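You operate a simulated robot arm through the tools that you are given. There is no shell and no other tool. Be economical: measure what you need, move in short steps, check, and stop when the job is done.

Carry out the task below with a simulated two-armed robot. There is one attempt and no reset: what you move stays moved.

JOB
Grease the middle of the vice bed from the purple can, then work the lever.
Fine: hold the can to turn its cap off and on; brush back, cap on, then lever to LOCKED and back to FREE. Set down upright: yellow brush. A coat counts when it lies all over at full strength: go over it till it gets no stronger.

Only the result counts: the job must be done as asked and must still hold three seconds after the hand-in. Knocking over, shifting, dropping, spilling or breaking anything else fails it. Lids that push on must go on centred and level and be pressed home; caps that screw on are set level and turned clockwise until they are tight.

ROBOT AND FRAMES
Two 7-joint arms with two-finger parallel grippers on one trunk, on a base that drives. Base frame: it is fixed to the floor where the robot stands at the start and does not move with it; the origin is under the middle of the robot, x ahead of it, y to its left, z up; the surface under the hand at the start is at about z = 880. Readings come in mm, degrees, newtons and seconds.
The left shoulder is at the start at [50, 209, 1321], the right one opposite. With the tool pointing down near the work surface each hand reaches from about 100 to 880 mm from the robot's upright axis, wherever it stands, measured 20 degrees to its own side. Places, roughly: blue vice [800, 500, 900]; vice lever [700, 300, 900]. Payload 4.4 kg a hand.
The TCP of each hand is the grasp point between the finger pads, 23 mm short of the fingertips. In the tool frame z runs along the fingers and y along their closing line. The gripper opens to 94 mm. The fingers are 38 mm wide and 10 mm thick; the gripper's body (54 by 96 mm) begins 39 mm behind the TCP.
Orientation is that of the tool frame in the base frame, as a unit quaternion [w, x, y, z]. With the fingers straight down and closing along the base's y, the tool's x points along the base's -x, its y along +y and its z along -z.

CONTROLS
- The arms move only by the tool apply_moves. It takes "left_deltas", "right_deltas" or both (then of equal length, played together; a hand with none holds still); each is a list of rows, each a list of 7 numbers: the turn, a rotation vector about the base's x, y, z in units of 120 degrees (1.0 is 120 degrees), then the shift along the base's x, y, z in units of 150 mm (1.0 is 150 mm), then the gripper command, from -1 (shut) to 1 (fully open), values between in proportion. In form: [[rx, ry, rz, x, y, z, gripper], ...]. A call has 1 to 8 rows; each row is the pose to reach, as a shift and turn from the pose commanded when the call began. A call with a number of a shift or a turn outside -1 to 1 is refused whole. Each row takes 0.2 s and may step no farther than 50 mm and 8.6 degrees from the row before; otherwise, or with a gripper value out of range, the whole call is refused. Where a pose cannot be reached the arm comes as near as it can. A force on the tool above 80 N (or 10 N above the force at the start of the call, whichever is more), or a blocked arm, ends the call early, and 0.2 s more pass. Each finger travels about 108 mm/s and halts on what it meets, pressing with about 34 N; the grip force reading is that of the motor and also rises with nothing between the fingers. The clock runs only during rows and for 0.2 s after the last one: add rows that repeat a pose to give the fingers time. The reply holds the time, the measured pose of the TCP, the force on the tool along the base axes, the opening and the grip force, in the units named above and with some noise, with the torque about the TCP (base axes, N m) and any sound that the robot's microphone picked up.
- Cameras (640 x 400 px; columns grow to the right, rows downward): "scene" is now at [154.8, 19.4, 1505.6]; the picture's right is [0.20, -0.98, 0.00], its down [-0.46, -0.09, -0.88] and it looks along [0.87, 0.18, -0.47] (base axes); focal length 241 px, centre (320, 200). "left" rides on the left gripper at [86, -16, -74] in its tool frame; the picture's right is [0.18, 0.98, 0.00], its down [-0.58, 0.11, -0.81] and it looks along [-0.79, 0.15, 0.59] (tool axes); focal length 243 px, centre (320, 200). "right" rides on the right gripper at [86, 16, -74] in its tool frame; the picture's right is [-0.18, 0.98, 0.00], its down [-0.58, -0.11, -0.81] and it looks along [-0.79, -0.15, 0.59] (tool axes); focal length 243 px, centre (320, 200). There is no depth. A picture from a camera that has moved, and an enlarged one, comes with that camera's place and axes in the base frame and with its lens.
- camera(camera): a new picture of that camera. The clock stands still meanwhile.
- raise_lower(by): slides the trunk up (or, below 0, down) by that many mm; the arms and the scene camera ride with it, the base frame stays. It gives what a move gives, with no picture.
- roll_base(legs): drives the robot by 1 to 6 legs, each [ahead, left, turn to the left] in mm, mm and degrees, along the robot's own axes; the way and the turn of a leg run together, so that a leg with both is an arc; at most 1500 mm and 180 degrees a leg. The arms and the cameras ride along, it lands a little off, and it stops where it bumps. It gives what a move gives.
- turn_head(pan, tilt): turns the head with the scene camera to pan (to the left, within 80 degrees either way) and tilt (down, from -29 to 69), counted from straight ahead of the robot. It gives what a move gives.
- zoom(camera, box): a new picture of the part [left, top, right, bottom] of that camera's present view, enlarged. The clock stands still meanwhile.
- sign_off(): hands the job in; it is judged then, once.

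Work in short steps. Places have to be worked out from the pictures, the camera data and where the tool is seen: move nearer, look again, correct. Check each grasp and each placing, and mend what went wrong. You have 120 turns and 108 pictures in all, those below and enlarged ones among them. Open the grippers and draw the arms clear of the work before you hand the job in, unless the task says otherwise.

The tools are called as name(argument=value, ...) on one line, values as JSON. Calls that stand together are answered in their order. apply_moves: Moves the arms, as the interface text tells. Its arguments: {"type":"object","properties":{"left_deltas":{"type":"array","items":{"type":"array","items":{"type":"number"}}},"right_deltas":{"type":"array","items":{"type":"array","items":{"type":"number"}}}},"required":[]} The other tools are called the same way: raise_lower (by) slides the trunk up or down; roll_base (legs) drives the base; turn_head (pan, tilt) turns the head that bears the scene camera; camera (camera) takes a picture; zoom (camera, box) takes an enlarged picture of a part of a camera's view; sign_off () hands the job in.

At the start:

```text
time_s: 0.0
left_tcp_pos: [424.8, 473.1, 1344.0]
left_tcp_rot: [0.0, 0.0, 1.0, 0.0]
left_contact_force: [-0.3, -0.8, 0.2]
left_moment: [0.01, 0.02, 0.01]
left_gripper_width: 94.1
left_gripper_force: 0.1
right_tcp_pos: [430.5, 37.7, 1413.3]
right_tcp_rot: [-0.001, -0.001, 1.0, 0.0]
right_contact_force: [0.0, -0.6, -1.3]
right_moment: [0.03, -0.03, 0.0]
right_gripper_width: 93.8
right_gripper_force: 0.1
trunk travel left (down, up): [-400.0, 163.0]
robot x, y, heading: [-0.3, 1.7, -0.1]
head pan, tilt: [11.6, 28.0]
```

scene: 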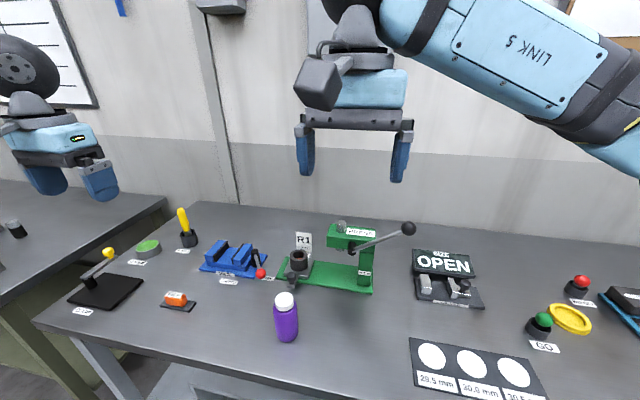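
right: 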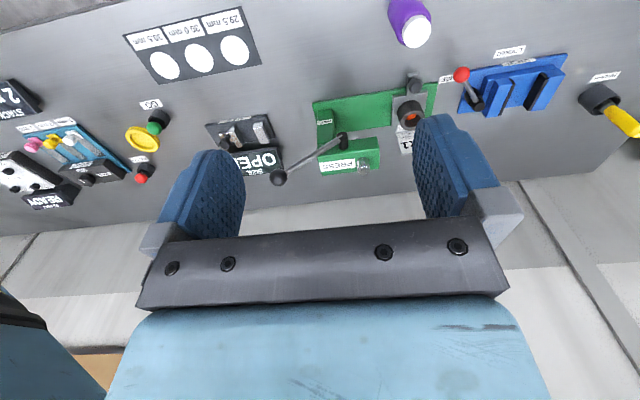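
left: 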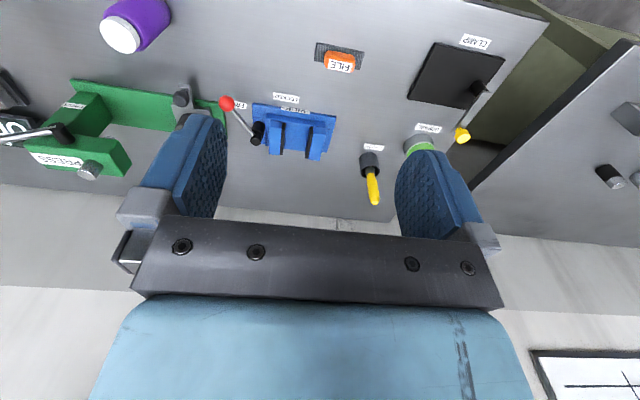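

The pictures show the purple can, the blue vice with a red-knobbed lever and the yellow brush in a black cup. I zoom in on these first.

zoom(camera="scene", box=[160, 190, 320, 290])

zoom(camera="left", box=[200, 60, 440, 210])

zoom(camera="scene", box=[230, 260, 350, 350])

```text
4.00 times, centred on (240, 240) of scene
camera zoom: at [154.8, 19.4, 1505.6], right [0.2, -0.98, 0.0], down [-0.46, -0.09, -0.88], along [0.87, 0.18, -0.47], focal length 963 px, centre (640, 40)
```

zoom: 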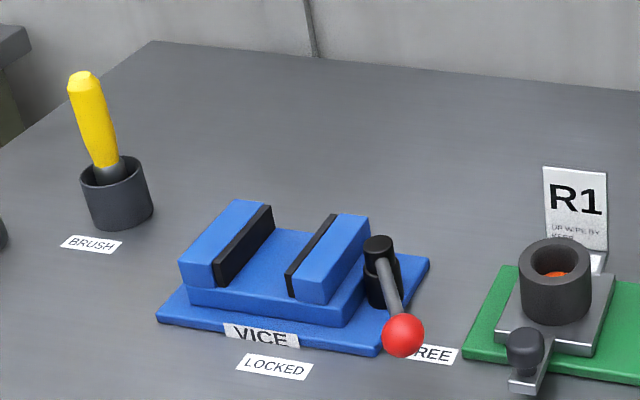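

```text
2.67 times, centred on (320, 135) of left
camera zoom: at [336.6, 457.8, 1419.5], right [-0.18, 0.98, 0.0], down [0.58, 0.11, 0.81], along [0.79, 0.15, -0.59], focal length 647 px, centre (320, 373)
```

zoom: 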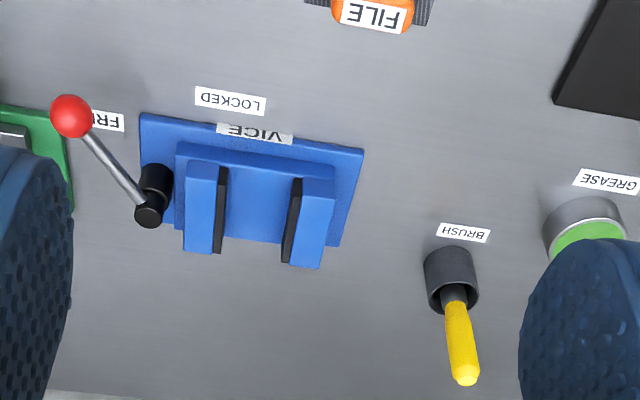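

```text
4.44 times, centred on (290, 305) of scene
camera zoom: at [154.8, 19.4, 1505.6], right [0.2, -0.98, 0.0], down [-0.46, -0.09, -0.88], along [0.87, 0.18, -0.47], focal length 1070 px, centre (453, -267)
```

zoom: 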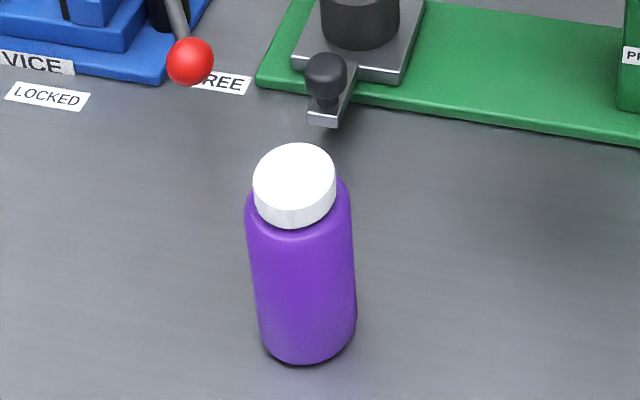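

The can stands at about (533,188), the vice near (800,500) and the brush cup near (830,705), which is out of reach. I drive left, then look down at the table edge and the work.

roll_base(legs=[[0, 380, 0]])

turn_head(pan=0, tilt=60)

camera(camera="scene")

```text
time_s: 3.9
left_tcp_pos: [424.8, 852.5, 1345.0]
left_tcp_rot: [0.0, 0.0, 1.0, 0.0]
left_contact_force: [0.6, 0.3, -0.5]
left_moment: [-0.01, 0.0, -0.01]
left_gripper_width: 94.0
left_gripper_force: 0.0
right_tcp_pos: [431.3, 416.9, 1412.8]
right_tcp_rot: [0.001, 0.002, 1.0, 0.0]
right_contact_force: [0.3, 0.7, 0.0]
right_moment: [0.05, 0.01, -0.02]
right_gripper_width: 93.8
right_gripper_force: 0.0
trunk travel left (down, up): [-400.0, 163.0]
robot x, y, heading: [1.5, 384.9, 0.1]
head pan, tilt: [11.6, 28.0]
```

```text
time_s: 4.9
left_tcp_pos: [425.0, 852.8, 1346.2]
left_tcp_rot: [0.001, 0.0, 1.0, 0.0]
left_contact_force: [-0.6, 0.8, 0.2]
left_moment: [0.01, -0.01, -0.03]
left_gripper_width: 94.1
left_gripper_force: 0.2
right_tcp_pos: [429.9, 416.6, 1411.5]
right_tcp_rot: [0.001, 0.001, 1.0, 0.0]
right_contact_force: [0.0, 0.7, -0.2]
right_moment: [0.02, -0.02, 0.02]
right_gripper_width: 94.2
right_gripper_force: 0.1
trunk travel left (down, up): [-400.0, 163.0]
robot x, y, heading: [-2.3, 379.1, 0.1]
head pan, tilt: [0.0, 60.0]
```

```text
101 pictures are left
camera scene: at [132.2, 381.1, 1460.3], right [0.0, -1.0, 0.0], down [-0.87, 0.0, -0.5], along [0.5, 0.0, -0.87], focal length 241 px, centre (320, 200)
```

scene: 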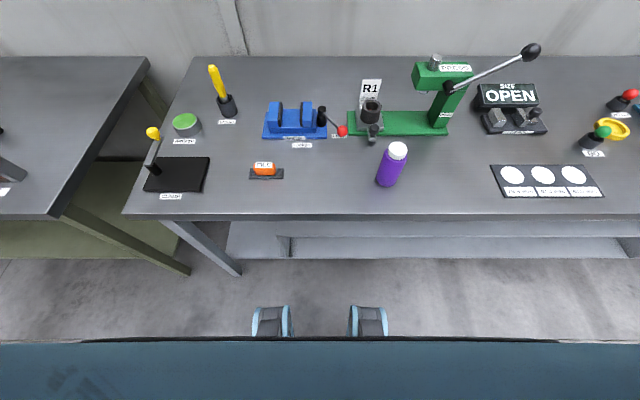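

The table edge is at x≈420 and the base front at x≈295, so there is room. I drive 90 mm ahead and take enlarged pictures.

roll_base(legs=[[90, 20, 0]])

turn_head(pan=0, tilt=50)

zoom(camera="scene", box=[160, 70, 352, 190])

zoom(camera="scene", box=[320, 90, 480, 190])

```text
time_s: 6.0
left_tcp_pos: [513.7, 870.5, 1344.7]
left_tcp_rot: [0.0, 0.0, 1.0, 0.0]
left_contact_force: [0.0, 0.1, -0.4]
left_moment: [-0.02, 0.03, 0.02]
left_gripper_width: 94.1
left_gripper_force: 0.1
right_tcp_pos: [519.4, 436.0, 1412.9]
right_tcp_rot: [0.0, 0.001, 1.0, 0.0]
right_contact_force: [0.2, -0.2, 0.1]
right_moment: [-0.02, -0.01, 0.01]
right_gripper_width: 94.1
right_gripper_force: 0.1
trunk travel left (down, up): [-400.0, 163.0]
robot x, y, heading: [90.4, 398.7, 0.0]
head pan, tilt: [0.0, 60.0]
```

```text
time_s: 6.7
left_tcp_pos: [514.1, 872.4, 1342.9]
left_tcp_rot: [0.0, 0.0, 1.0, 0.001]
left_contact_force: [0.5, 0.1, -0.3]
left_moment: [0.02, 0.03, -0.02]
left_gripper_width: 93.9
left_gripper_force: 0.1
right_tcp_pos: [520.7, 436.7, 1412.6]
right_tcp_rot: [0.0, 0.001, 1.0, 0.001]
right_contact_force: [0.3, 0.0, -0.5]
right_moment: [0.02, 0.0, 0.02]
right_gripper_width: 93.9
right_gripper_force: 0.1
trunk travel left (down, up): [-400.0, 163.0]
robot x, y, heading: [92.1, 402.0, -0.2]
head pan, tilt: [0.0, 50.0]
```

```text
3.33 times, centred on (256, 130) of scene
camera zoom: at [232.1, 401.0, 1472.6], right [0.0, -1.0, 0.0], down [-0.77, 0.0, -0.64], along [0.64, 0.0, -0.77], focal length 803 px, centre (533, 433)
```

zoom: 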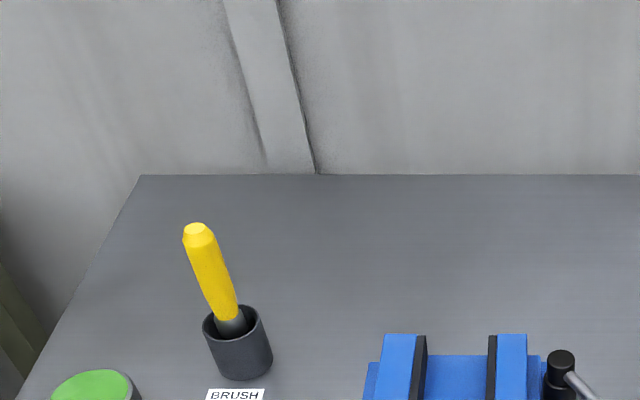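

```text
4.00 times, centred on (400, 140) of scene
camera zoom: at [232.1, 401.0, 1472.6], right [0.0, -1.0, 0.0], down [-0.77, 0.0, -0.64], along [0.64, 0.0, -0.77], focal length 963 px, centre (0, 440)
```

zoom: 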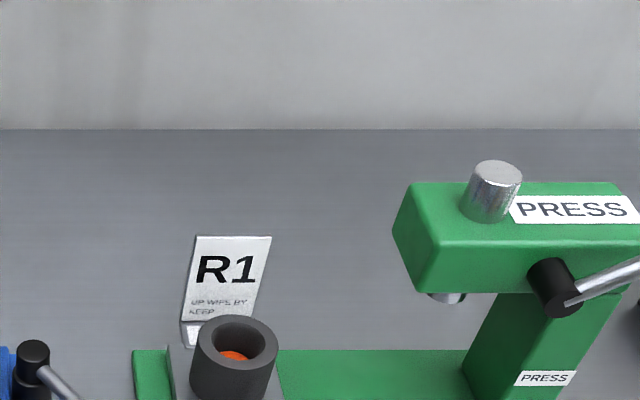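

The view is shifted, so I enlarge the lower parts.

zoom(camera="scene", box=[230, 150, 390, 250])

zoom(camera="scene", box=[340, 160, 460, 235])

zoom(camera="scene", box=[360, 140, 400, 165])

```text
4.00 times, centred on (310, 200) of scene
camera zoom: at [232.1, 401.0, 1472.6], right [0.0, -1.0, 0.0], down [-0.77, 0.0, -0.64], along [0.64, 0.0, -0.77], focal length 963 px, centre (360, 200)
```

zoom: 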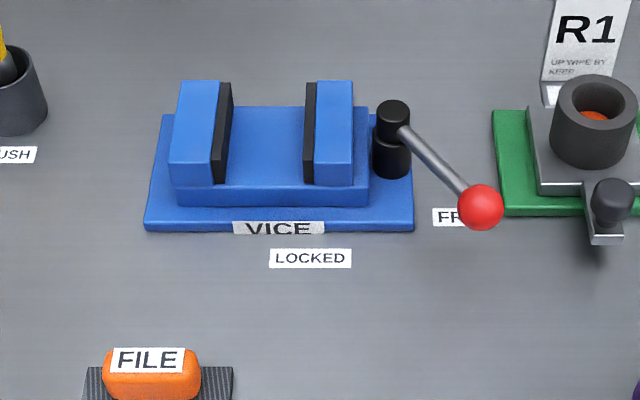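

```text
5.33 times, centred on (400, 198) of scene
camera zoom: at [232.1, 401.0, 1472.6], right [0.0, -1.0, 0.0], down [-0.77, 0.0, -0.64], along [0.64, 0.0, -0.77], focal length 1284 px, centre (-107, 213)
```

zoom: 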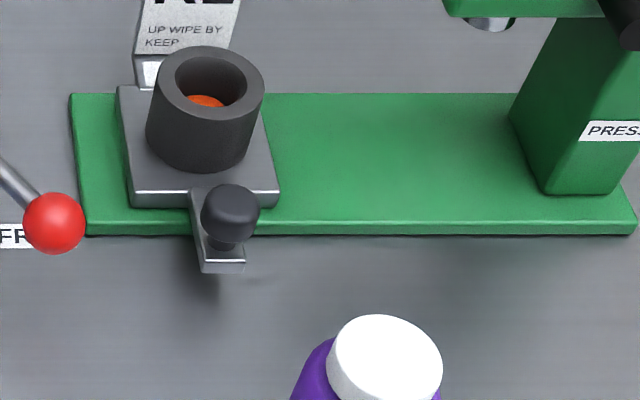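

```text
16.00 times, centred on (380, 152) of scene
camera zoom: at [232.1, 401.0, 1472.6], right [0.0, -1.0, 0.0], down [-0.77, 0.0, -0.64], along [0.64, 0.0, -0.77], focal length 3853 px, centre (-640, 960)
```

zoom: 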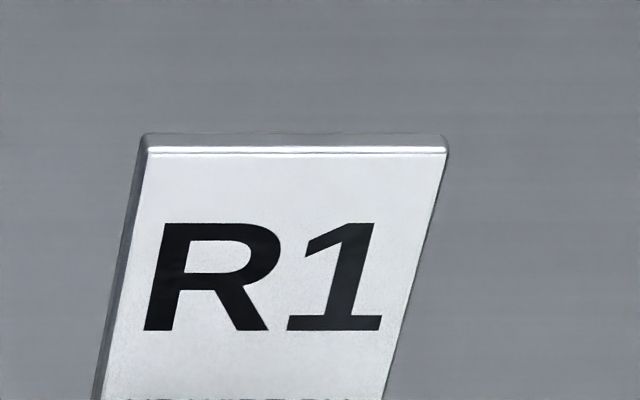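

Estimates: can axis (532,191) with its top at z≈1022, brush upright in its cup at (822,696) with tip at z≈1046, vice bed about x 717–803 and y 443–504, lever knob (667,315,945). I bring the right hand in to hold the can from the front, tilted 55°.

apply_moves(right_deltas=[[0, -0.057, 0, -0.086, -0.125, -0.108, 1], [0, -0.114, 0, -0.172, -0.25, -0.217, 1], [0, -0.172, 0, -0.258, -0.375, -0.325, 1], [0, -0.229, 0, -0.343, -0.5, -0.433, 1], [0, -0.286, 0, -0.43, -0.625, -0.54, 1], [0, -0.343, 0, -0.515, -0.75, -0.65, 1], [0, -0.4, 0, -0.6, -0.875, -0.758, 1], [0, -0.458, 0, -0.687, -1, -0.867, 1]])

apply_moves(right_deltas=[[0, 0, 0, 0, -0.16, -0.2, 1], [0, 0, 0, 0, -0.32, -0.4, 1], [0, 0, 0, 0, -0.48, -0.6, 1], [0, 0, 0, 0, -0.64, -0.8, 1], [0, 0, 0, 0, -0.64, -0.93, 1]], left_deltas=[[0, 0, 0, 0, -0.2, -0.1, 1], [0, 0, 0, 0, -0.4, -0.2, 1], [0, 0, 0, 0, -0.6, -0.3, 1], [0, 0, 0, 0, -0.8, -0.4, 1], [0, 0, 0, 0, -1, -0.5, 1]])

camera(camera="right")

```text
time_s: 8.5
left_tcp_pos: [514.4, 873.1, 1343.1]
left_tcp_rot: [0.001, 0.0, 1.0, 0.0]
left_contact_force: [-0.1, -1.1, 0.5]
left_moment: [0.01, -0.01, -0.01]
left_gripper_width: 94.3
left_gripper_force: 0.0
right_tcp_pos: [457.0, 334.5, 1297.7]
right_tcp_rot: [0.462, 0.001, 0.887, -0.001]
right_contact_force: [0.3, -0.2, 0.2]
right_moment: [0.0, 0.02, -0.05]
right_gripper_width: 94.0
right_gripper_force: 0.1
right hand out of reach, approached as far as the arm can: row 7, 8
trunk travel left (down, up): [-400.0, 163.0]
robot x, y, heading: [89.1, 400.9, -0.1]
head pan, tilt: [0.0, 50.0]
```

```text
time_s: 9.7
left_tcp_pos: [514.7, 721.6, 1269.1]
left_tcp_rot: [0.0, 0.0, 1.0, 0.0]
left_contact_force: [-0.1, 0.1, -0.3]
left_moment: [-0.02, 0.01, -0.03]
left_gripper_width: 93.9
left_gripper_force: 0.0
right_tcp_pos: [504.5, 271.2, 1140.7]
right_tcp_rot: [0.461, 0.0, 0.887, 0.002]
right_contact_force: [0.0, 0.2, 0.5]
right_moment: [0.03, 0.01, -0.01]
right_gripper_width: 94.2
right_gripper_force: 0.1
right hand out of reach, approached as far as the arm can: row 1, 2, 3, 4, 5
trunk travel left (down, up): [-400.0, 163.0]
robot x, y, heading: [87.5, 398.0, 0.0]
head pan, tilt: [0.0, 50.0]
```

```text
95 pictures are left
camera right: at [393.4, 286.7, 1113.8], right [0.11, 0.98, 0.15], down [-0.33, -0.11, 0.94], along [0.94, -0.15, 0.31], focal length 243 px, centre (320, 200)
```

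right: 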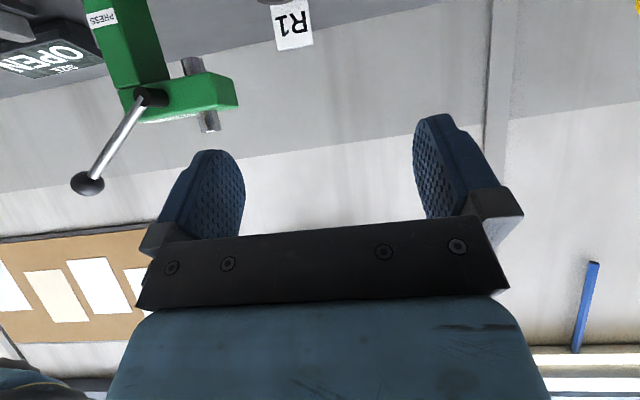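

The hold pose is too close to the body, so I back the base up 200 mm.

roll_base(legs=[[-200, 0, 0]])

apply_moves(right_deltas=[[0, 0, 0, 0.15, -0.13, 0, 1], [0, 0, 0, 0.3, -0.27, 0, 1], [0, 0, 0, 0.45, -0.4, 0, 1], [0, 0, 0, 0.6, -0.53, -0.1, 1], [0, 0, 0, 0.7, -0.53, -0.25, 1], [0, 0, 0, 0.75, -0.53, -0.4, 1]])

```text
time_s: 11.3
left_tcp_pos: [315.5, 722.8, 1268.6]
left_tcp_rot: [0.0, 0.0, 1.0, 0.0]
left_contact_force: [-0.8, 0.3, 0.3]
left_moment: [0.0, 0.02, 0.0]
left_gripper_width: 94.1
left_gripper_force: 0.0
right_tcp_pos: [306.3, 271.2, 1142.7]
right_tcp_rot: [0.461, 0.0, 0.887, 0.0]
right_contact_force: [0.2, -0.6, 0.4]
right_moment: [-0.03, -0.01, -0.02]
right_gripper_width: 94.2
right_gripper_force: 0.0
trunk travel left (down, up): [-400.0, 163.0]
robot x, y, heading: [-105.8, 397.3, 0.0]
head pan, tilt: [0.0, 50.0]
```

```text
time_s: 12.7
left_tcp_pos: [316.4, 726.0, 1269.2]
left_tcp_rot: [0.001, -0.001, 1.0, -0.001]
left_contact_force: [0.6, 0.6, -0.7]
left_moment: [0.01, 0.0, 0.03]
left_gripper_width: 93.9
left_gripper_force: 0.1
right_tcp_pos: [418.8, 195.0, 1081.0]
right_tcp_rot: [0.461, -0.001, 0.887, -0.001]
right_contact_force: [-0.2, -0.4, -0.2]
right_moment: [0.0, -0.02, 0.01]
right_gripper_width: 94.0
right_gripper_force: 0.0
trunk travel left (down, up): [-400.0, 163.0]
robot x, y, heading: [-108.5, 398.6, -0.1]
head pan, tilt: [0.0, 50.0]
```

The right hand is now in reach; I check the can and hand from the scene camera.

turn_head(pan=-15, tilt=40)

camera(camera="scene")

zoom(camera="scene", box=[260, 120, 420, 220])

```text
time_s: 13.4
left_tcp_pos: [315.8, 722.8, 1269.7]
left_tcp_rot: [0.0, 0.0, 1.0, 0.0]
left_contact_force: [0.5, -0.5, 0.0]
left_moment: [0.0, 0.0, -0.05]
left_gripper_width: 93.9
left_gripper_force: 0.0
right_tcp_pos: [418.9, 192.5, 1083.4]
right_tcp_rot: [0.461, 0.0, 0.888, 0.001]
right_contact_force: [-0.1, -0.7, 0.8]
right_moment: [0.0, -0.03, -0.02]
right_gripper_width: 94.1
right_gripper_force: 0.0
trunk travel left (down, up): [-400.0, 163.0]
robot x, y, heading: [-109.9, 400.3, 0.1]
head pan, tilt: [-15.0, 40.0]
```

```text
94 pictures are left
camera scene: at [38.2, 378.6, 1487.0], right [-0.26, -0.97, 0.0], down [-0.62, 0.17, -0.77], along [0.74, -0.2, -0.64], focal length 241 px, centre (320, 200)
```

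scene: 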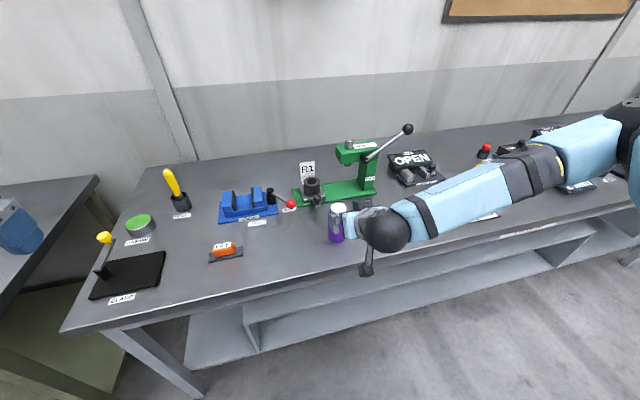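

```text
4.00 times, centred on (340, 170) of scene
camera zoom: at [38.2, 378.6, 1487.0], right [-0.26, -0.97, 0.0], down [-0.62, 0.17, -0.77], along [0.74, -0.2, -0.64], focal length 963 px, centre (240, 320)
```

zoom: 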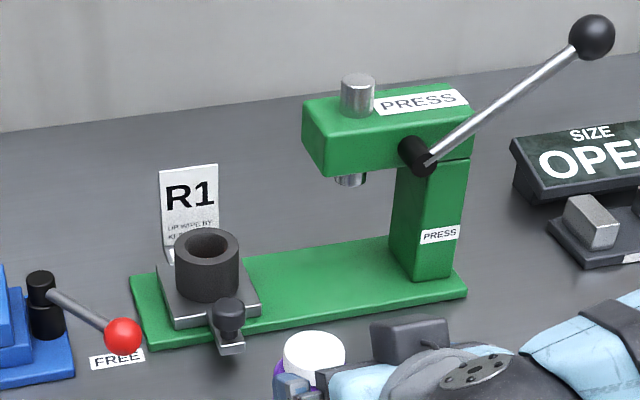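

The can sits near (530,191). I lower the right hand behind it, then slide its open fingers around the body.

apply_moves(right_deltas=[[0, 0, 0, -0.01, -0.003, -0.17, 1], [0, 0, 0, -0.02, -0.007, -0.34, 1], [0, 0, 0, -0.027, -0.01, -0.5, 1], [0, 0, 0, 0.07, -0.01, -0.57, 1], [0, 0, 0, 0.17, -0.01, -0.64, 1], [0, 0, 0, 0.27, -0.01, -0.71, 1]])

zoom(camera="scene", box=[260, 170, 420, 270])

camera(camera="right")

```text
time_s: 14.8
left_tcp_pos: [318.0, 723.0, 1268.1]
left_tcp_rot: [-0.002, -0.001, 1.0, -0.001]
left_contact_force: [-0.3, 0.2, -0.3]
left_moment: [-0.02, 0.0, 0.0]
left_gripper_width: 94.1
left_gripper_force: 0.1
right_tcp_pos: [468.0, 216.7, 994.5]
right_tcp_rot: [0.454, 0.004, 0.891, -0.009]
right_contact_force: [-0.2, 0.4, 0.2]
right_moment: [-0.04, 0.0, 0.03]
right_gripper_width: 94.1
right_gripper_force: 0.1
right hand out of reach, approached as far as the arm can: row 2, 3, 4, 5, 6
trunk travel left (down, up): [-400.0, 163.0]
robot x, y, heading: [-106.7, 398.7, 0.2]
head pan, tilt: [-15.0, 40.0]
```

```text
4.00 times, centred on (340, 220) of scene
camera zoom: at [40.0, 380.7, 1486.8], right [-0.26, -0.97, 0.0], down [-0.62, 0.17, -0.77], along [0.74, -0.2, -0.64], focal length 963 px, centre (240, 120)
```

zoom: 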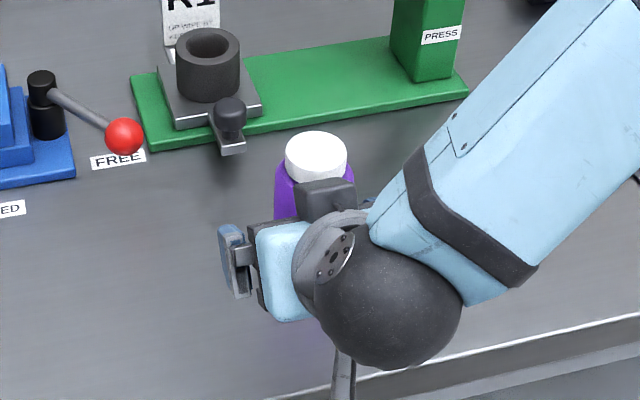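

```text
91 pictures are left
camera right: at [357.3, 234.0, 968.8], right [0.12, 0.98, 0.14], down [-0.31, -0.09, 0.95], along [0.94, -0.16, 0.29], focal length 243 px, centre (320, 200)
```

right: 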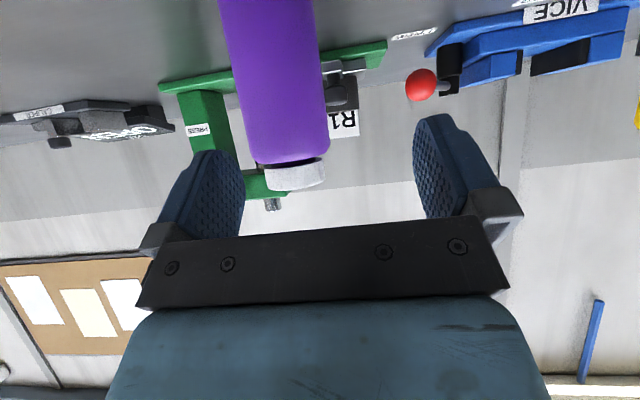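

The hand is too low relative to the shoulder, so the trunk must come down. I retreat the right hand upward first, then lower the trunk 200 mm.

apply_moves(right_deltas=[[0, 0, 0, -0.16, -0.05, 0.15, 1], [0, 0, 0, -0.33, -0.1, 0.35, 1], [0, 0, 0, -0.4, -0.17, 0.6, 1], [0, 0, 0, -0.4, -0.17, 0.8, 1], [0, 0, 0, -0.4, -0.17, 1, 1]])

apply_moves(right_deltas=[[0, 0, 0, 0, 0, 0.25, 1], [0, 0, 0, 0, 0, 0.5, 1], [0, 0, 0, 0, 0, 0.75, 1]])

raise_lower(by=-200)

```text
time_s: 16.1
left_tcp_pos: [314.6, 722.3, 1270.6]
left_tcp_rot: [0.001, -0.001, 1.0, 0.0]
left_contact_force: [0.2, 0.3, -0.2]
left_moment: [0.01, 0.01, 0.0]
left_gripper_width: 93.8
left_gripper_force: 0.2
right_tcp_pos: [407.9, 189.8, 1145.6]
right_tcp_rot: [0.461, 0.0, 0.887, 0.0]
right_contact_force: [-0.3, 0.6, 0.2]
right_moment: [0.01, -0.01, 0.02]
right_gripper_width: 94.0
right_gripper_force: 0.0
right hand out of reach, approached as far as the arm can: row 1
trunk travel left (down, up): [-400.0, 163.0]
robot x, y, heading: [-109.1, 401.2, 0.1]
head pan, tilt: [-15.0, 40.0]
```

```text
time_s: 16.9
left_tcp_pos: [315.1, 722.6, 1269.9]
left_tcp_rot: [0.0, -0.001, 1.0, 0.0]
left_contact_force: [0.7, 0.3, 0.9]
left_moment: [-0.04, -0.02, 0.0]
left_gripper_width: 94.0
left_gripper_force: 0.0
right_tcp_pos: [408.2, 190.8, 1258.5]
right_tcp_rot: [0.461, 0.0, 0.887, 0.0]
right_contact_force: [-0.3, 0.5, 0.2]
right_moment: [0.0, -0.01, 0.01]
right_gripper_width: 94.1
right_gripper_force: 0.1
trunk travel left (down, up): [-400.0, 163.0]
robot x, y, heading: [-108.7, 397.9, -0.2]
head pan, tilt: [-15.0, 40.0]
```

```text
time_s: 19.0
left_tcp_pos: [315.4, 723.0, 1070.1]
left_tcp_rot: [0.0, 0.0, 1.0, 0.0]
left_contact_force: [-0.6, 0.1, -0.1]
left_moment: [-0.01, 0.01, -0.02]
left_gripper_width: 93.9
left_gripper_force: 0.0
right_tcp_pos: [410.4, 189.8, 1056.6]
right_tcp_rot: [0.461, 0.001, 0.887, -0.001]
right_contact_force: [0.2, -0.7, 0.1]
right_moment: [-0.04, -0.02, -0.01]
right_gripper_width: 93.9
right_gripper_force: 0.1
trunk travel left (down, up): [-200.0, 363.0]
robot x, y, heading: [-105.3, 399.4, -0.2]
head pan, tilt: [-15.0, 40.0]
```

Now I lower to the pre-grasp behind the can and look.

apply_moves(right_deltas=[[0, 0, 0, 0.015, 0.007, -0.15, 1], [0, 0, 0, 0.03, 0.007, -0.33, 1], [0, 0, 0, 0.14, 0.007, -0.41, 1], [0, 0, 0, 0.26, 0.007, -0.49, 1]])

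camera(camera="right")

camera(camera="scene")

```text
time_s: 20.0
left_tcp_pos: [316.4, 722.8, 1070.1]
left_tcp_rot: [0.0, 0.0, 1.0, 0.0]
left_contact_force: [0.4, 0.4, -0.1]
left_moment: [0.0, 0.0, 0.03]
left_gripper_width: 94.0
left_gripper_force: 0.0
right_tcp_pos: [449.2, 190.4, 983.8]
right_tcp_rot: [0.463, 0.001, 0.886, 0.0]
right_contact_force: [-0.1, 1.0, -0.4]
right_moment: [0.0, 0.0, 0.01]
right_gripper_width: 94.0
right_gripper_force: 0.0
trunk travel left (down, up): [-200.0, 363.0]
robot x, y, heading: [-105.7, 401.0, 0.0]
head pan, tilt: [-15.0, 40.0]
```

```text
90 pictures are left
camera right: at [337.3, 207.2, 955.6], right [0.11, 0.98, 0.15], down [-0.33, -0.11, 0.94], along [0.94, -0.15, 0.31], focal length 243 px, centre (320, 200)
```

right: 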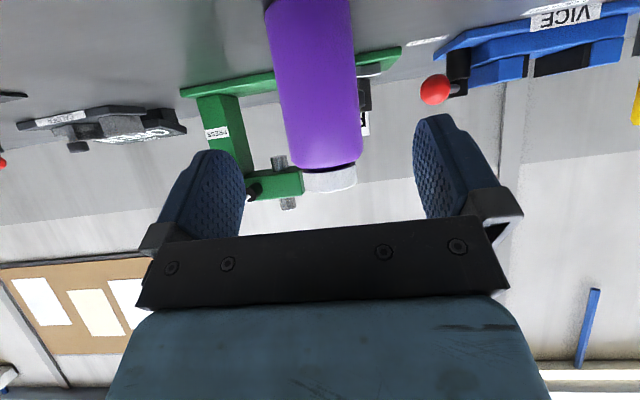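

```text
89 pictures are left
camera scene: at [38.8, 378.7, 1286.9], right [-0.26, -0.97, 0.0], down [-0.62, 0.17, -0.77], along [0.74, -0.2, -0.64], focal length 241 px, centre (320, 200)
```

scene: 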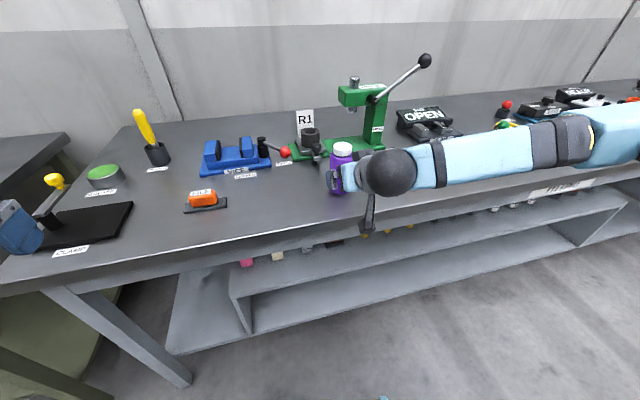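

The can lies between the fingers at y≈188. I advance to the grasp position and close gently.

apply_moves(right_deltas=[[0, 0, 0, 0.14, -0.012, -0.1, 1], [0, 0, 0, 0.28, -0.015, -0.2, 1], [0, 0, 0, 0.43, -0.015, -0.3, 1]])

camera(camera="right")

zoom(camera="scene", box=[290, 120, 410, 195])

```text
time_s: 20.8
left_tcp_pos: [315.6, 722.6, 1070.3]
left_tcp_rot: [0.0, 0.0, 1.0, 0.0]
left_contact_force: [0.1, 0.3, -0.1]
left_moment: [-0.02, 0.02, -0.01]
left_gripper_width: 94.2
left_gripper_force: 0.0
right_tcp_pos: [513.6, 189.5, 938.7]
right_tcp_rot: [0.462, 0.001, 0.887, 0.0]
right_contact_force: [0.3, 0.1, 0.5]
right_moment: [0.01, -0.04, -0.01]
right_gripper_width: 94.3
right_gripper_force: 0.0
trunk travel left (down, up): [-200.0, 363.0]
robot x, y, heading: [-109.7, 401.7, -0.1]
head pan, tilt: [-15.0, 40.0]
```

```text
88 pictures are left
camera right: at [401.8, 205.3, 910.5], right [0.11, 0.98, 0.15], down [-0.33, -0.11, 0.94], along [0.94, -0.15, 0.31], focal length 243 px, centre (320, 200)
```

right: 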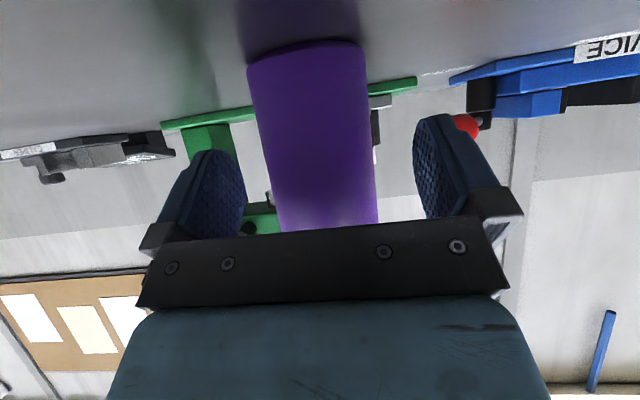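

```text
5.33 times, centred on (350, 158) of scene
camera zoom: at [39.1, 378.8, 1286.9], right [-0.26, -0.97, 0.0], down [-0.62, 0.17, -0.77], along [0.74, -0.2, -0.64], focal length 1284 px, centre (160, 427)
```

zoom: 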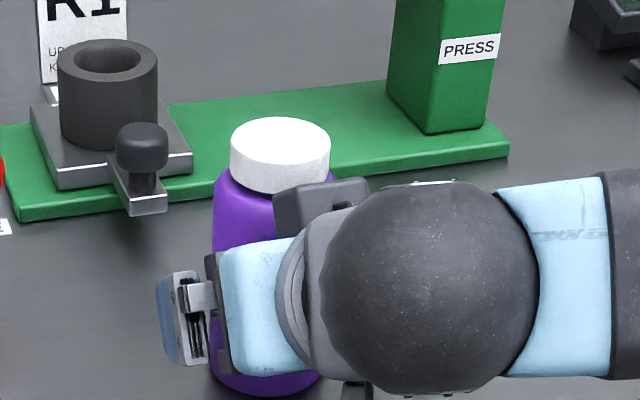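

The can is well centred between the fingers. I close the right gripper.

apply_moves(right_deltas=[[0, 0, 0, 0, 0, 0, 0.4], [0, 0, 0, 0, 0, 0, 0.2], [0, 0, 0, 0, 0, 0, -1], [0, 0, 0, 0, 0, 0, -1]])

camera(camera="right")

```text
time_s: 21.8
left_tcp_pos: [314.9, 723.0, 1069.2]
left_tcp_rot: [0.001, 0.0, 1.0, 0.0]
left_contact_force: [0.0, -0.3, 0.2]
left_moment: [-0.01, 0.0, 0.01]
left_gripper_width: 94.0
left_gripper_force: 0.1
right_tcp_pos: [512.9, 189.6, 938.9]
right_tcp_rot: [0.461, 0.001, 0.887, -0.001]
right_contact_force: [0.6, 0.1, 1.0]
right_moment: [-0.06, -0.1, 0.03]
right_gripper_width: 58.8
right_gripper_force: 34.2
trunk travel left (down, up): [-200.0, 363.0]
robot x, y, heading: [-110.6, 399.2, 0.2]
head pan, tilt: [-15.0, 40.0]
```

```text
86 pictures are left
camera right: at [401.1, 205.4, 911.1], right [0.11, 0.98, 0.15], down [-0.33, -0.11, 0.94], along [0.94, -0.15, 0.31], focal length 243 px, centre (320, 200)
```

right: 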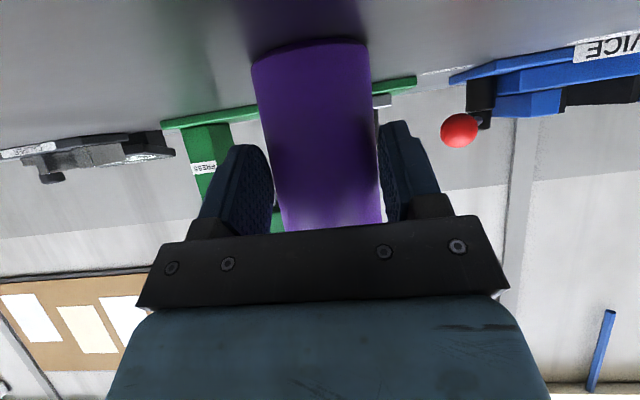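

The can is held (58.8 mm wide). I bring the left hand across above the cap, turning it clockwise on the way to gain unscrewing range.

apply_moves(left_deltas=[[0, 0, -0.05, 0.14, -0.2, 0.13, 1], [0, 0, -0.1, 0.28, -0.4, 0.26, 1], [0, 0, -0.15, 0.42, -0.6, 0.4, 1], [0, 0, -0.2, 0.56, -0.8, 0.53, 1], [0, 0, -0.25, 0.7, -1, 0.6, 1]])

apply_moves(left_deltas=[[0, 0, -0.05, 0.14, -0.2, 0, 1], [0, 0, -0.1, 0.28, -0.4, 0, 1], [0, 0, -0.15, 0.42, -0.6, 0, 1], [0, 0, -0.2, 0.56, -0.8, 0, 1], [0, 0, -0.25, 0.7, -1, 0, 1]])

apply_moves(left_deltas=[[0, 0, 0, 0, -0.25, 0, 1], [0, 0, 0, 0, -0.5, 0, 1], [0, 0, 0, 0, -0.75, 0, 1], [0, 0, 0, 0, -1, 0, 1]])

```text
time_s: 23.0
left_tcp_pos: [422.8, 571.2, 1159.7]
left_tcp_rot: [0.0, 0.259, 0.966, 0.0]
left_contact_force: [-0.1, -0.1, 0.8]
left_moment: [0.01, -0.04, 0.01]
left_gripper_width: 93.9
left_gripper_force: 0.0
right_tcp_pos: [514.2, 189.2, 938.0]
right_tcp_rot: [0.462, -0.001, 0.887, 0.001]
right_contact_force: [3.2, 0.8, 2.7]
right_moment: [-0.2, -0.24, 0.04]
right_gripper_width: 59.0
right_gripper_force: 33.9
trunk travel left (down, up): [-200.0, 363.0]
robot x, y, heading: [-107.8, 398.0, 0.1]
head pan, tilt: [-15.0, 40.0]
```

```text
time_s: 24.2
left_tcp_pos: [450.3, 554.1, 1203.5]
left_tcp_rot: [0.001, 0.474, 0.88, 0.0]
left_contact_force: [-0.3, 0.3, 0.1]
left_moment: [0.0, -0.03, 0.01]
left_gripper_width: 93.7
left_gripper_force: 0.0
left hand out of reach, approached as far as the arm can: row 2, 3, 4, 5
right_tcp_pos: [512.5, 189.3, 938.7]
right_tcp_rot: [0.461, 0.0, 0.887, 0.001]
right_contact_force: [1.7, -0.8, 3.4]
right_moment: [-0.05, -0.45, 0.02]
right_gripper_width: 58.8
right_gripper_force: 33.8
trunk travel left (down, up): [-200.0, 363.0]
robot x, y, heading: [-106.2, 401.3, -0.3]
head pan, tilt: [-15.0, 40.0]
```

```text
time_s: 25.2
left_tcp_pos: [406.7, 532.7, 1202.6]
left_tcp_rot: [0.001, 0.473, 0.881, 0.0]
left_contact_force: [-0.2, -0.2, 0.1]
left_moment: [0.0, 0.01, 0.04]
left_gripper_width: 93.9
left_gripper_force: 0.2
left hand out of reach, approached as far as the arm can: row 1, 2, 3, 4
right_tcp_pos: [513.3, 189.7, 939.1]
right_tcp_rot: [0.461, 0.0, 0.887, 0.0]
right_contact_force: [-1.1, -1.3, 2.1]
right_moment: [-0.11, -0.11, -0.05]
right_gripper_width: 58.6
right_gripper_force: 33.7
trunk travel left (down, up): [-200.0, 363.0]
robot x, y, heading: [-111.9, 400.3, 0.1]
head pan, tilt: [-15.0, 40.0]
```

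The negative yaw seems to limit the reach, so I turn back to yaw 0 and retry.

apply_moves(left_deltas=[[0, 0, 0.07, 0.1, -0.05, 0, 1], [0, 0, 0.14, 0.2, -0.1, 0, 1], [0, 0, 0.21, 0.3, -0.15, -0.05, 1], [0, 0, 0.28, 0.4, -0.2, -0.1, 1], [0, 0, 0.35, 0.5, -0.4, -0.2, 1], [0, 0, 0.42, 0.6, -0.6, -0.3, 1], [0, 0, 0.47, 0.7, -0.8, -0.35, 1], [0, 0, 0.47, 0.8, -1, -0.35, 1]])

camera(camera="scene")

```text
time_s: 27.0
left_tcp_pos: [440.9, 547.4, 1174.6]
left_tcp_rot: [-0.001, -0.001, 1.0, 0.0]
left_contact_force: [1.4, -0.6, 0.3]
left_moment: [-0.02, 0.03, 0.01]
left_gripper_width: 93.9
left_gripper_force: 0.0
left hand out of reach, approached as far as the arm can: row 1, 2, 3, 4, 5, 6, 7, 8
right_tcp_pos: [514.8, 189.4, 937.6]
right_tcp_rot: [0.463, 0.001, 0.887, 0.0]
right_contact_force: [2.3, -1.3, 4.4]
right_moment: [0.11, -0.39, -0.06]
right_gripper_width: 58.8
right_gripper_force: 34.1
trunk travel left (down, up): [-200.0, 363.0]
robot x, y, heading: [-108.0, 402.6, 0.1]
head pan, tilt: [-15.0, 40.0]
```

```text
85 pictures are left
camera scene: at [40.7, 379.6, 1286.8], right [-0.26, -0.97, 0.0], down [-0.62, 0.17, -0.76], along [0.74, -0.2, -0.64], focal length 241 px, centre (320, 200)
```

scene: 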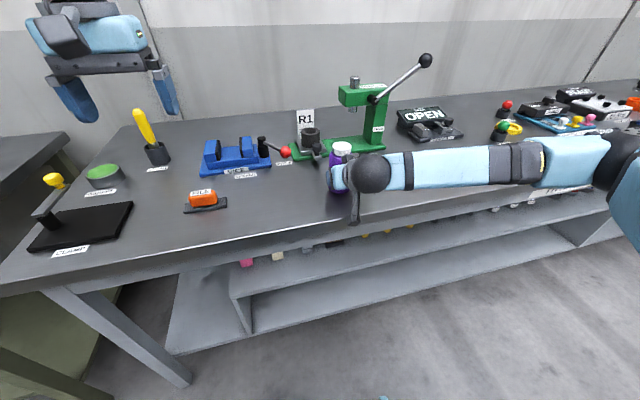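

The lateral motion stalls at this height, probably because the shoulder is low. I lower the left hand to z≈1075 and then move across.

apply_moves(left_deltas=[[0, 0, 0, 0, 0, -0.2, 1], [0, 0, 0, 0, 0, -0.45, 1], [0, 0, 0, 0, 0, -0.66, 1], [0, 0, 0, 0.1, -0.25, -0.66, 1], [0, 0, 0, 0.2, -0.5, -0.66, 1], [0, 0, 0, 0.3, -0.75, -0.66, 1], [0, 0, 0, 0.4, -1, -0.66, 1]])

```text
time_s: 28.6
left_tcp_pos: [443.7, 537.0, 1079.9]
left_tcp_rot: [0.0, 0.001, 1.0, 0.0]
left_contact_force: [0.6, 0.3, 0.7]
left_moment: [-0.02, -0.02, -0.01]
left_gripper_width: 93.9
left_gripper_force: 0.0
left hand out of reach, approached as far as the arm can: row 4, 5, 6, 7
right_tcp_pos: [511.8, 189.6, 939.3]
right_tcp_rot: [0.46, 0.0, 0.888, 0.0]
right_contact_force: [-0.6, 0.2, -0.7]
right_moment: [-0.03, 0.0, -0.01]
right_gripper_width: 59.0
right_gripper_force: 34.1
trunk travel left (down, up): [-200.0, 363.0]
robot x, y, heading: [-110.5, 400.5, 0.0]
head pan, tilt: [-15.0, 40.0]
```

Still limited at y≈537. I test whether a positive yaw frees the reach.

apply_moves(left_deltas=[[0, 0, 0.07, 0, 0, 0, 1], [0, 0, 0.14, 0, 0, 0, 1], [0, 0, 0.21, 0, 0, 0, 1], [0, 0, 0.28, 0, 0, 0, 1], [0, 0, 0.35, 0.05, -0.25, 0, 1], [0, 0, 0.42, 0.1, -0.5, 0, 1], [0, 0, 0.49, 0.15, -0.75, 0, 1], [0, 0, 0.5, 0.2, -1, 0, 1]])

```text
time_s: 30.4
left_tcp_pos: [417.4, 526.8, 1085.9]
left_tcp_rot: [0.001, -0.501, 0.866, -0.001]
left_contact_force: [-0.3, 0.1, 0.5]
left_moment: [-0.02, -0.01, 0.02]
left_gripper_width: 93.9
left_gripper_force: 0.1
left hand out of reach, approached as far as the arm can: row 5, 6, 7, 8
right_tcp_pos: [512.4, 189.1, 937.9]
right_tcp_rot: [0.46, 0.002, 0.888, -0.002]
right_contact_force: [-0.6, -0.2, -1.2]
right_moment: [-0.01, -0.01, -0.02]
right_gripper_width: 59.1
right_gripper_force: 34.1
trunk travel left (down, up): [-200.0, 363.0]
robot x, y, heading: [-107.2, 401.0, -0.2]
head pan, tilt: [-15.0, 40.0]
```

The wrist yaw is not the limit. I test whether a smaller forward distance lets the left hand cross inward.

apply_moves(left_deltas=[[0, 0, -0.07, -0.25, 0, 0, 1], [0, 0, -0.14, -0.5, 0, 0, 1], [0, 0, -0.21, -0.7, -0.1, 0, 1], [0, 0, -0.28, -0.7, -0.35, 0, 1], [0, 0, -0.35, -0.7, -0.6, 0, 1], [0, 0, -0.42, -0.7, -0.8, 0, 1], [0, 0, -0.5, -0.7, -1, 0, 1]])

turn_head(pan=30, tilt=30)

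camera(camera="scene")

```text
refused: row 7 steps farther than a row can; nothing moved
```

```text
time_s: 31.5
left_tcp_pos: [417.8, 526.2, 1088.8]
left_tcp_rot: [0.0, -0.5, 0.866, -0.001]
left_contact_force: [0.2, -0.2, 0.0]
left_moment: [-0.02, 0.04, 0.0]
left_gripper_width: 94.0
left_gripper_force: 0.1
right_tcp_pos: [512.4, 189.0, 939.4]
right_tcp_rot: [0.461, 0.0, 0.887, 0.0]
right_contact_force: [-0.8, -0.5, -1.2]
right_moment: [-0.02, -0.01, 0.0]
right_gripper_width: 59.0
right_gripper_force: 34.1
trunk travel left (down, up): [-200.0, 363.0]
robot x, y, heading: [-110.5, 400.4, 0.2]
head pan, tilt: [30.0, 30.0]
```

```text
84 pictures are left
camera scene: at [34.6, 446.1, 1302.3], right [0.5, -0.87, 0.0], down [-0.43, -0.25, -0.87], along [0.75, 0.43, -0.5], focal length 241 px, centre (320, 200)
```

scene: 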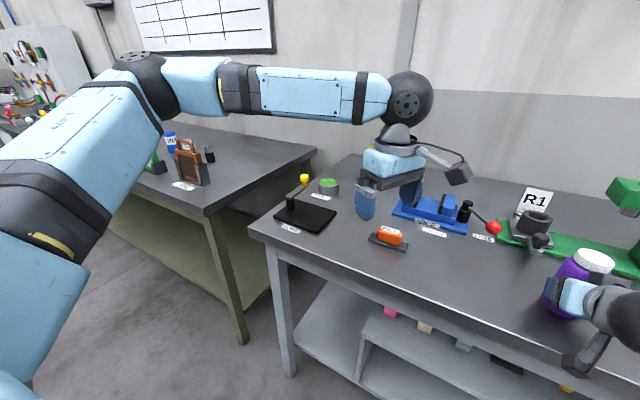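

The left elbow is far out and the forearm runs across. I retry the inward test closer to the robot with legal steps.

apply_moves(left_deltas=[[0, 0, -0.07, -0.25, 0, 0, 1], [0, 0, -0.14, -0.5, 0, 0, 1], [0, 0, -0.21, -0.7, -0.1, 0, 1], [0, 0, -0.28, -0.7, -0.35, 0, 1], [0, 0, -0.35, -0.7, -0.6, 0, 1], [0, 0, -0.42, -0.7, -0.8, 0, 1], [0, 0, -0.48, -0.7, -1, 0, 1]])

```text
time_s: 33.1
left_tcp_pos: [301.0, 499.7, 1092.8]
left_tcp_rot: [0.002, -0.234, 0.972, 0.0]
left_contact_force: [0.8, 0.7, 0.1]
left_moment: [0.02, 0.01, 0.03]
left_gripper_width: 94.1
left_gripper_force: 0.1
left hand out of reach, approached as far as the arm can: row 4, 5, 6, 7
right_tcp_pos: [512.4, 189.9, 938.1]
right_tcp_rot: [0.461, -0.001, 0.887, 0.001]
right_contact_force: [-1.1, 0.1, -0.3]
right_moment: [-0.06, 0.03, -0.04]
right_gripper_width: 58.9
right_gripper_force: 34.3
trunk travel left (down, up): [-200.0, 363.0]
robot x, y, heading: [-106.5, 400.1, 0.0]
head pan, tilt: [30.0, 30.0]
```

The left arm can't cross inward, while the right one could at the start. So I swap roles: left holds the can from its left side, right turns the cap. First I release the can and retreat the right hand.

apply_moves(right_deltas=[[0, 0, 0, 0, 0, 0, 0.3], [0, 0, 0, 0, 0, 0, 1], [0, 0, 0, 0, 0, 0, 1], [0, 0, 0, -0.2, 0, 0.14, 1], [0, 0, 0, -0.4, 0, 0.28, 1], [0, 0, 0, -0.6, 0, 0.42, 1], [0, 0, 0, -0.75, 0, 0.6, 1], [0, 0, 0, -0.75, 0, 0.8, 1]], left_deltas=[[0, 0, 0, 0, 0, 0, 1], [0, 0, 0, 0, 0, 0, 1], [0, 0, 0, 0, 0, 0, 1], [0, 0, 0, 0, 0.1, 0, 1], [0, 0, -0.06, 0, 0.2, 0, 1], [0, 0, -0.12, 0, 0.4, 0, 1], [0, 0, -0.18, 0, 0.6, 0, 1], [0, 0, -0.22, 0, 0.8, 0, 1]])

raise_lower(by=200)

turn_head(pan=0, tilt=45)

camera(camera="scene")

```text
time_s: 34.9
left_tcp_pos: [300.6, 619.8, 1094.8]
left_tcp_rot: [0.001, -0.006, 1.0, -0.003]
left_contact_force: [0.0, 0.5, 0.0]
left_moment: [0.01, -0.02, 0.01]
left_gripper_width: 94.0
left_gripper_force: 0.1
right_tcp_pos: [399.9, 189.6, 1060.5]
right_tcp_rot: [0.462, 0.001, 0.887, -0.001]
right_contact_force: [0.6, 1.2, -0.1]
right_moment: [-0.07, -0.01, 0.0]
right_gripper_width: 94.1
right_gripper_force: 0.1
trunk travel left (down, up): [-200.0, 363.0]
robot x, y, heading: [-109.0, 399.1, -0.0]
head pan, tilt: [30.0, 30.0]
```

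```text
time_s: 37.1
left_tcp_pos: [300.9, 618.7, 1293.3]
left_tcp_rot: [0.001, -0.007, 1.0, 0.001]
left_contact_force: [0.4, -0.1, 0.5]
left_moment: [-0.02, -0.02, 0.03]
left_gripper_width: 94.1
left_gripper_force: 0.0
right_tcp_pos: [399.0, 188.5, 1258.7]
right_tcp_rot: [0.461, 0.001, 0.887, -0.001]
right_contact_force: [-0.1, 0.4, 0.2]
right_moment: [-0.01, 0.01, 0.0]
right_gripper_width: 94.3
right_gripper_force: 0.1
trunk travel left (down, up): [-400.0, 163.0]
robot x, y, heading: [-110.8, 400.4, -0.3]
head pan, tilt: [30.0, 30.0]
```

```text
time_s: 38.1
left_tcp_pos: [301.0, 618.6, 1293.5]
left_tcp_rot: [0.001, -0.007, 1.0, 0.0]
left_contact_force: [0.5, 0.2, 0.4]
left_moment: [-0.01, -0.01, 0.01]
left_gripper_width: 94.0
left_gripper_force: 0.1
right_tcp_pos: [400.6, 188.9, 1258.3]
right_tcp_rot: [0.461, 0.0, 0.887, 0.0]
right_contact_force: [-0.1, -0.4, -0.6]
right_moment: [-0.02, 0.07, -0.02]
right_gripper_width: 94.0
right_gripper_force: 0.0
trunk travel left (down, up): [-400.0, 163.0]
robot x, y, heading: [-108.0, 403.1, 0.3]
head pan, tilt: [0.0, 45.0]
```

```text
83 pictures are left
camera scene: at [37.5, 401.1, 1479.8], right [0.0, -1.0, 0.0], down [-0.71, 0.0, -0.71], along [0.71, 0.0, -0.71], focal length 241 px, centre (320, 200)
```

scene: 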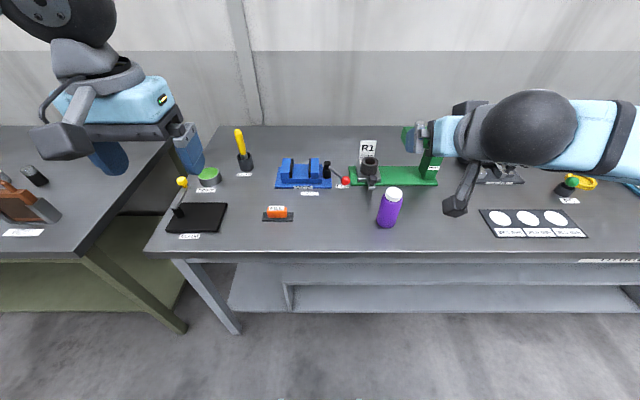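

The can still stands. I drive so the can lies about 500 mm ahead and roughly central, and turn the right hand to point down.

roll_base(legs=[[140, -210, 0]])

apply_moves(right_deltas=[[0, 0.057, 0, 0, 0, 0.05, 1], [0, 0.114, 0, 0, 0, 0.1, 1], [0, 0.172, 0, 0, 0, 0.1, 1], [0, 0.229, 0, 0, 0, 0.1, 1], [0, 0.286, 0, 0, 0, 0.1, 1], [0, 0.343, 0, 0, 0, 0.1, 1], [0, 0.4, 0, 0, 0, 0.1, 1], [0, 0.459, 0, 0, 0, 0.1, 1]])

```text
time_s: 40.5
left_tcp_pos: [439.9, 409.8, 1294.3]
left_tcp_rot: [0.001, -0.007, 1.0, 0.0]
left_contact_force: [-0.2, -0.9, -0.7]
left_moment: [0.0, -0.02, 0.0]
left_gripper_width: 94.2
left_gripper_force: 0.1
right_tcp_pos: [539.5, -19.1, 1260.0]
right_tcp_rot: [0.462, 0.0, 0.887, 0.0]
right_contact_force: [0.8, -0.6, 0.3]
right_moment: [-0.02, -0.01, 0.03]
right_gripper_width: 94.1
right_gripper_force: 0.1
trunk travel left (down, up): [-400.0, 163.0]
robot x, y, heading: [29.3, 191.4, -0.0]
head pan, tilt: [0.0, 45.0]
```

```text
time_s: 42.3
left_tcp_pos: [440.2, 409.6, 1294.4]
left_tcp_rot: [0.001, -0.007, 1.0, -0.001]
left_contact_force: [0.9, -0.4, -0.1]
left_moment: [0.0, 0.03, 0.0]
left_gripper_width: 94.0
left_gripper_force: 0.0
right_tcp_pos: [540.5, -21.1, 1274.4]
right_tcp_rot: [-0.003, -0.001, 1.0, 0.001]
right_contact_force: [0.0, -0.4, -0.4]
right_moment: [0.01, 0.05, 0.03]
right_gripper_width: 94.1
right_gripper_force: 0.0
trunk travel left (down, up): [-400.0, 163.0]
robot x, y, heading: [31.4, 191.4, -0.1]
head pan, tilt: [0.0, 45.0]
```

I test the right hand's inward reach toward a point above the cap.

apply_moves(right_deltas=[[0, 0, 0, 0, 0.25, -0.15, 1], [0, 0, 0, 0, 0.5, -0.3, 1], [0, 0, 0, 0, 0.75, -0.45, 1], [0, 0, 0, 0, 1, -0.6, 1]])

apply_moves(right_deltas=[[0, 0, 0, -0.02, 0.2, -0.1, 1], [0, 0, 0, -0.04, 0.41, -0.2, 1]])

```text
time_s: 43.3
left_tcp_pos: [441.1, 411.5, 1294.7]
left_tcp_rot: [0.001, -0.007, 1.0, -0.002]
left_contact_force: [1.3, 0.0, -0.5]
left_moment: [-0.04, 0.02, 0.01]
left_gripper_width: 94.1
left_gripper_force: 0.1
right_tcp_pos: [540.2, 131.0, 1184.4]
right_tcp_rot: [-0.003, 0.001, 1.0, 0.001]
right_contact_force: [0.1, 0.5, -0.2]
right_moment: [-0.06, 0.0, 0.01]
right_gripper_width: 94.0
right_gripper_force: 0.0
trunk travel left (down, up): [-400.0, 163.0]
robot x, y, heading: [28.9, 187.8, 0.2]
head pan, tilt: [0.0, 45.0]
```

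```text
time_s: 43.9
left_tcp_pos: [440.2, 411.0, 1294.9]
left_tcp_rot: [0.0, -0.007, 1.0, -0.001]
left_contact_force: [0.1, 1.0, 0.0]
left_moment: [-0.01, 0.0, -0.01]
left_gripper_width: 94.2
left_gripper_force: 0.0
right_tcp_pos: [534.5, 190.8, 1157.0]
right_tcp_rot: [-0.001, 0.0, 1.0, 0.0]
right_contact_force: [-0.3, 0.5, 0.2]
right_moment: [-0.02, -0.01, -0.03]
right_gripper_width: 94.0
right_gripper_force: 0.1
trunk travel left (down, up): [-400.0, 163.0]
robot x, y, heading: [32.1, 188.2, 0.0]
head pan, tilt: [0.0, 45.0]
```

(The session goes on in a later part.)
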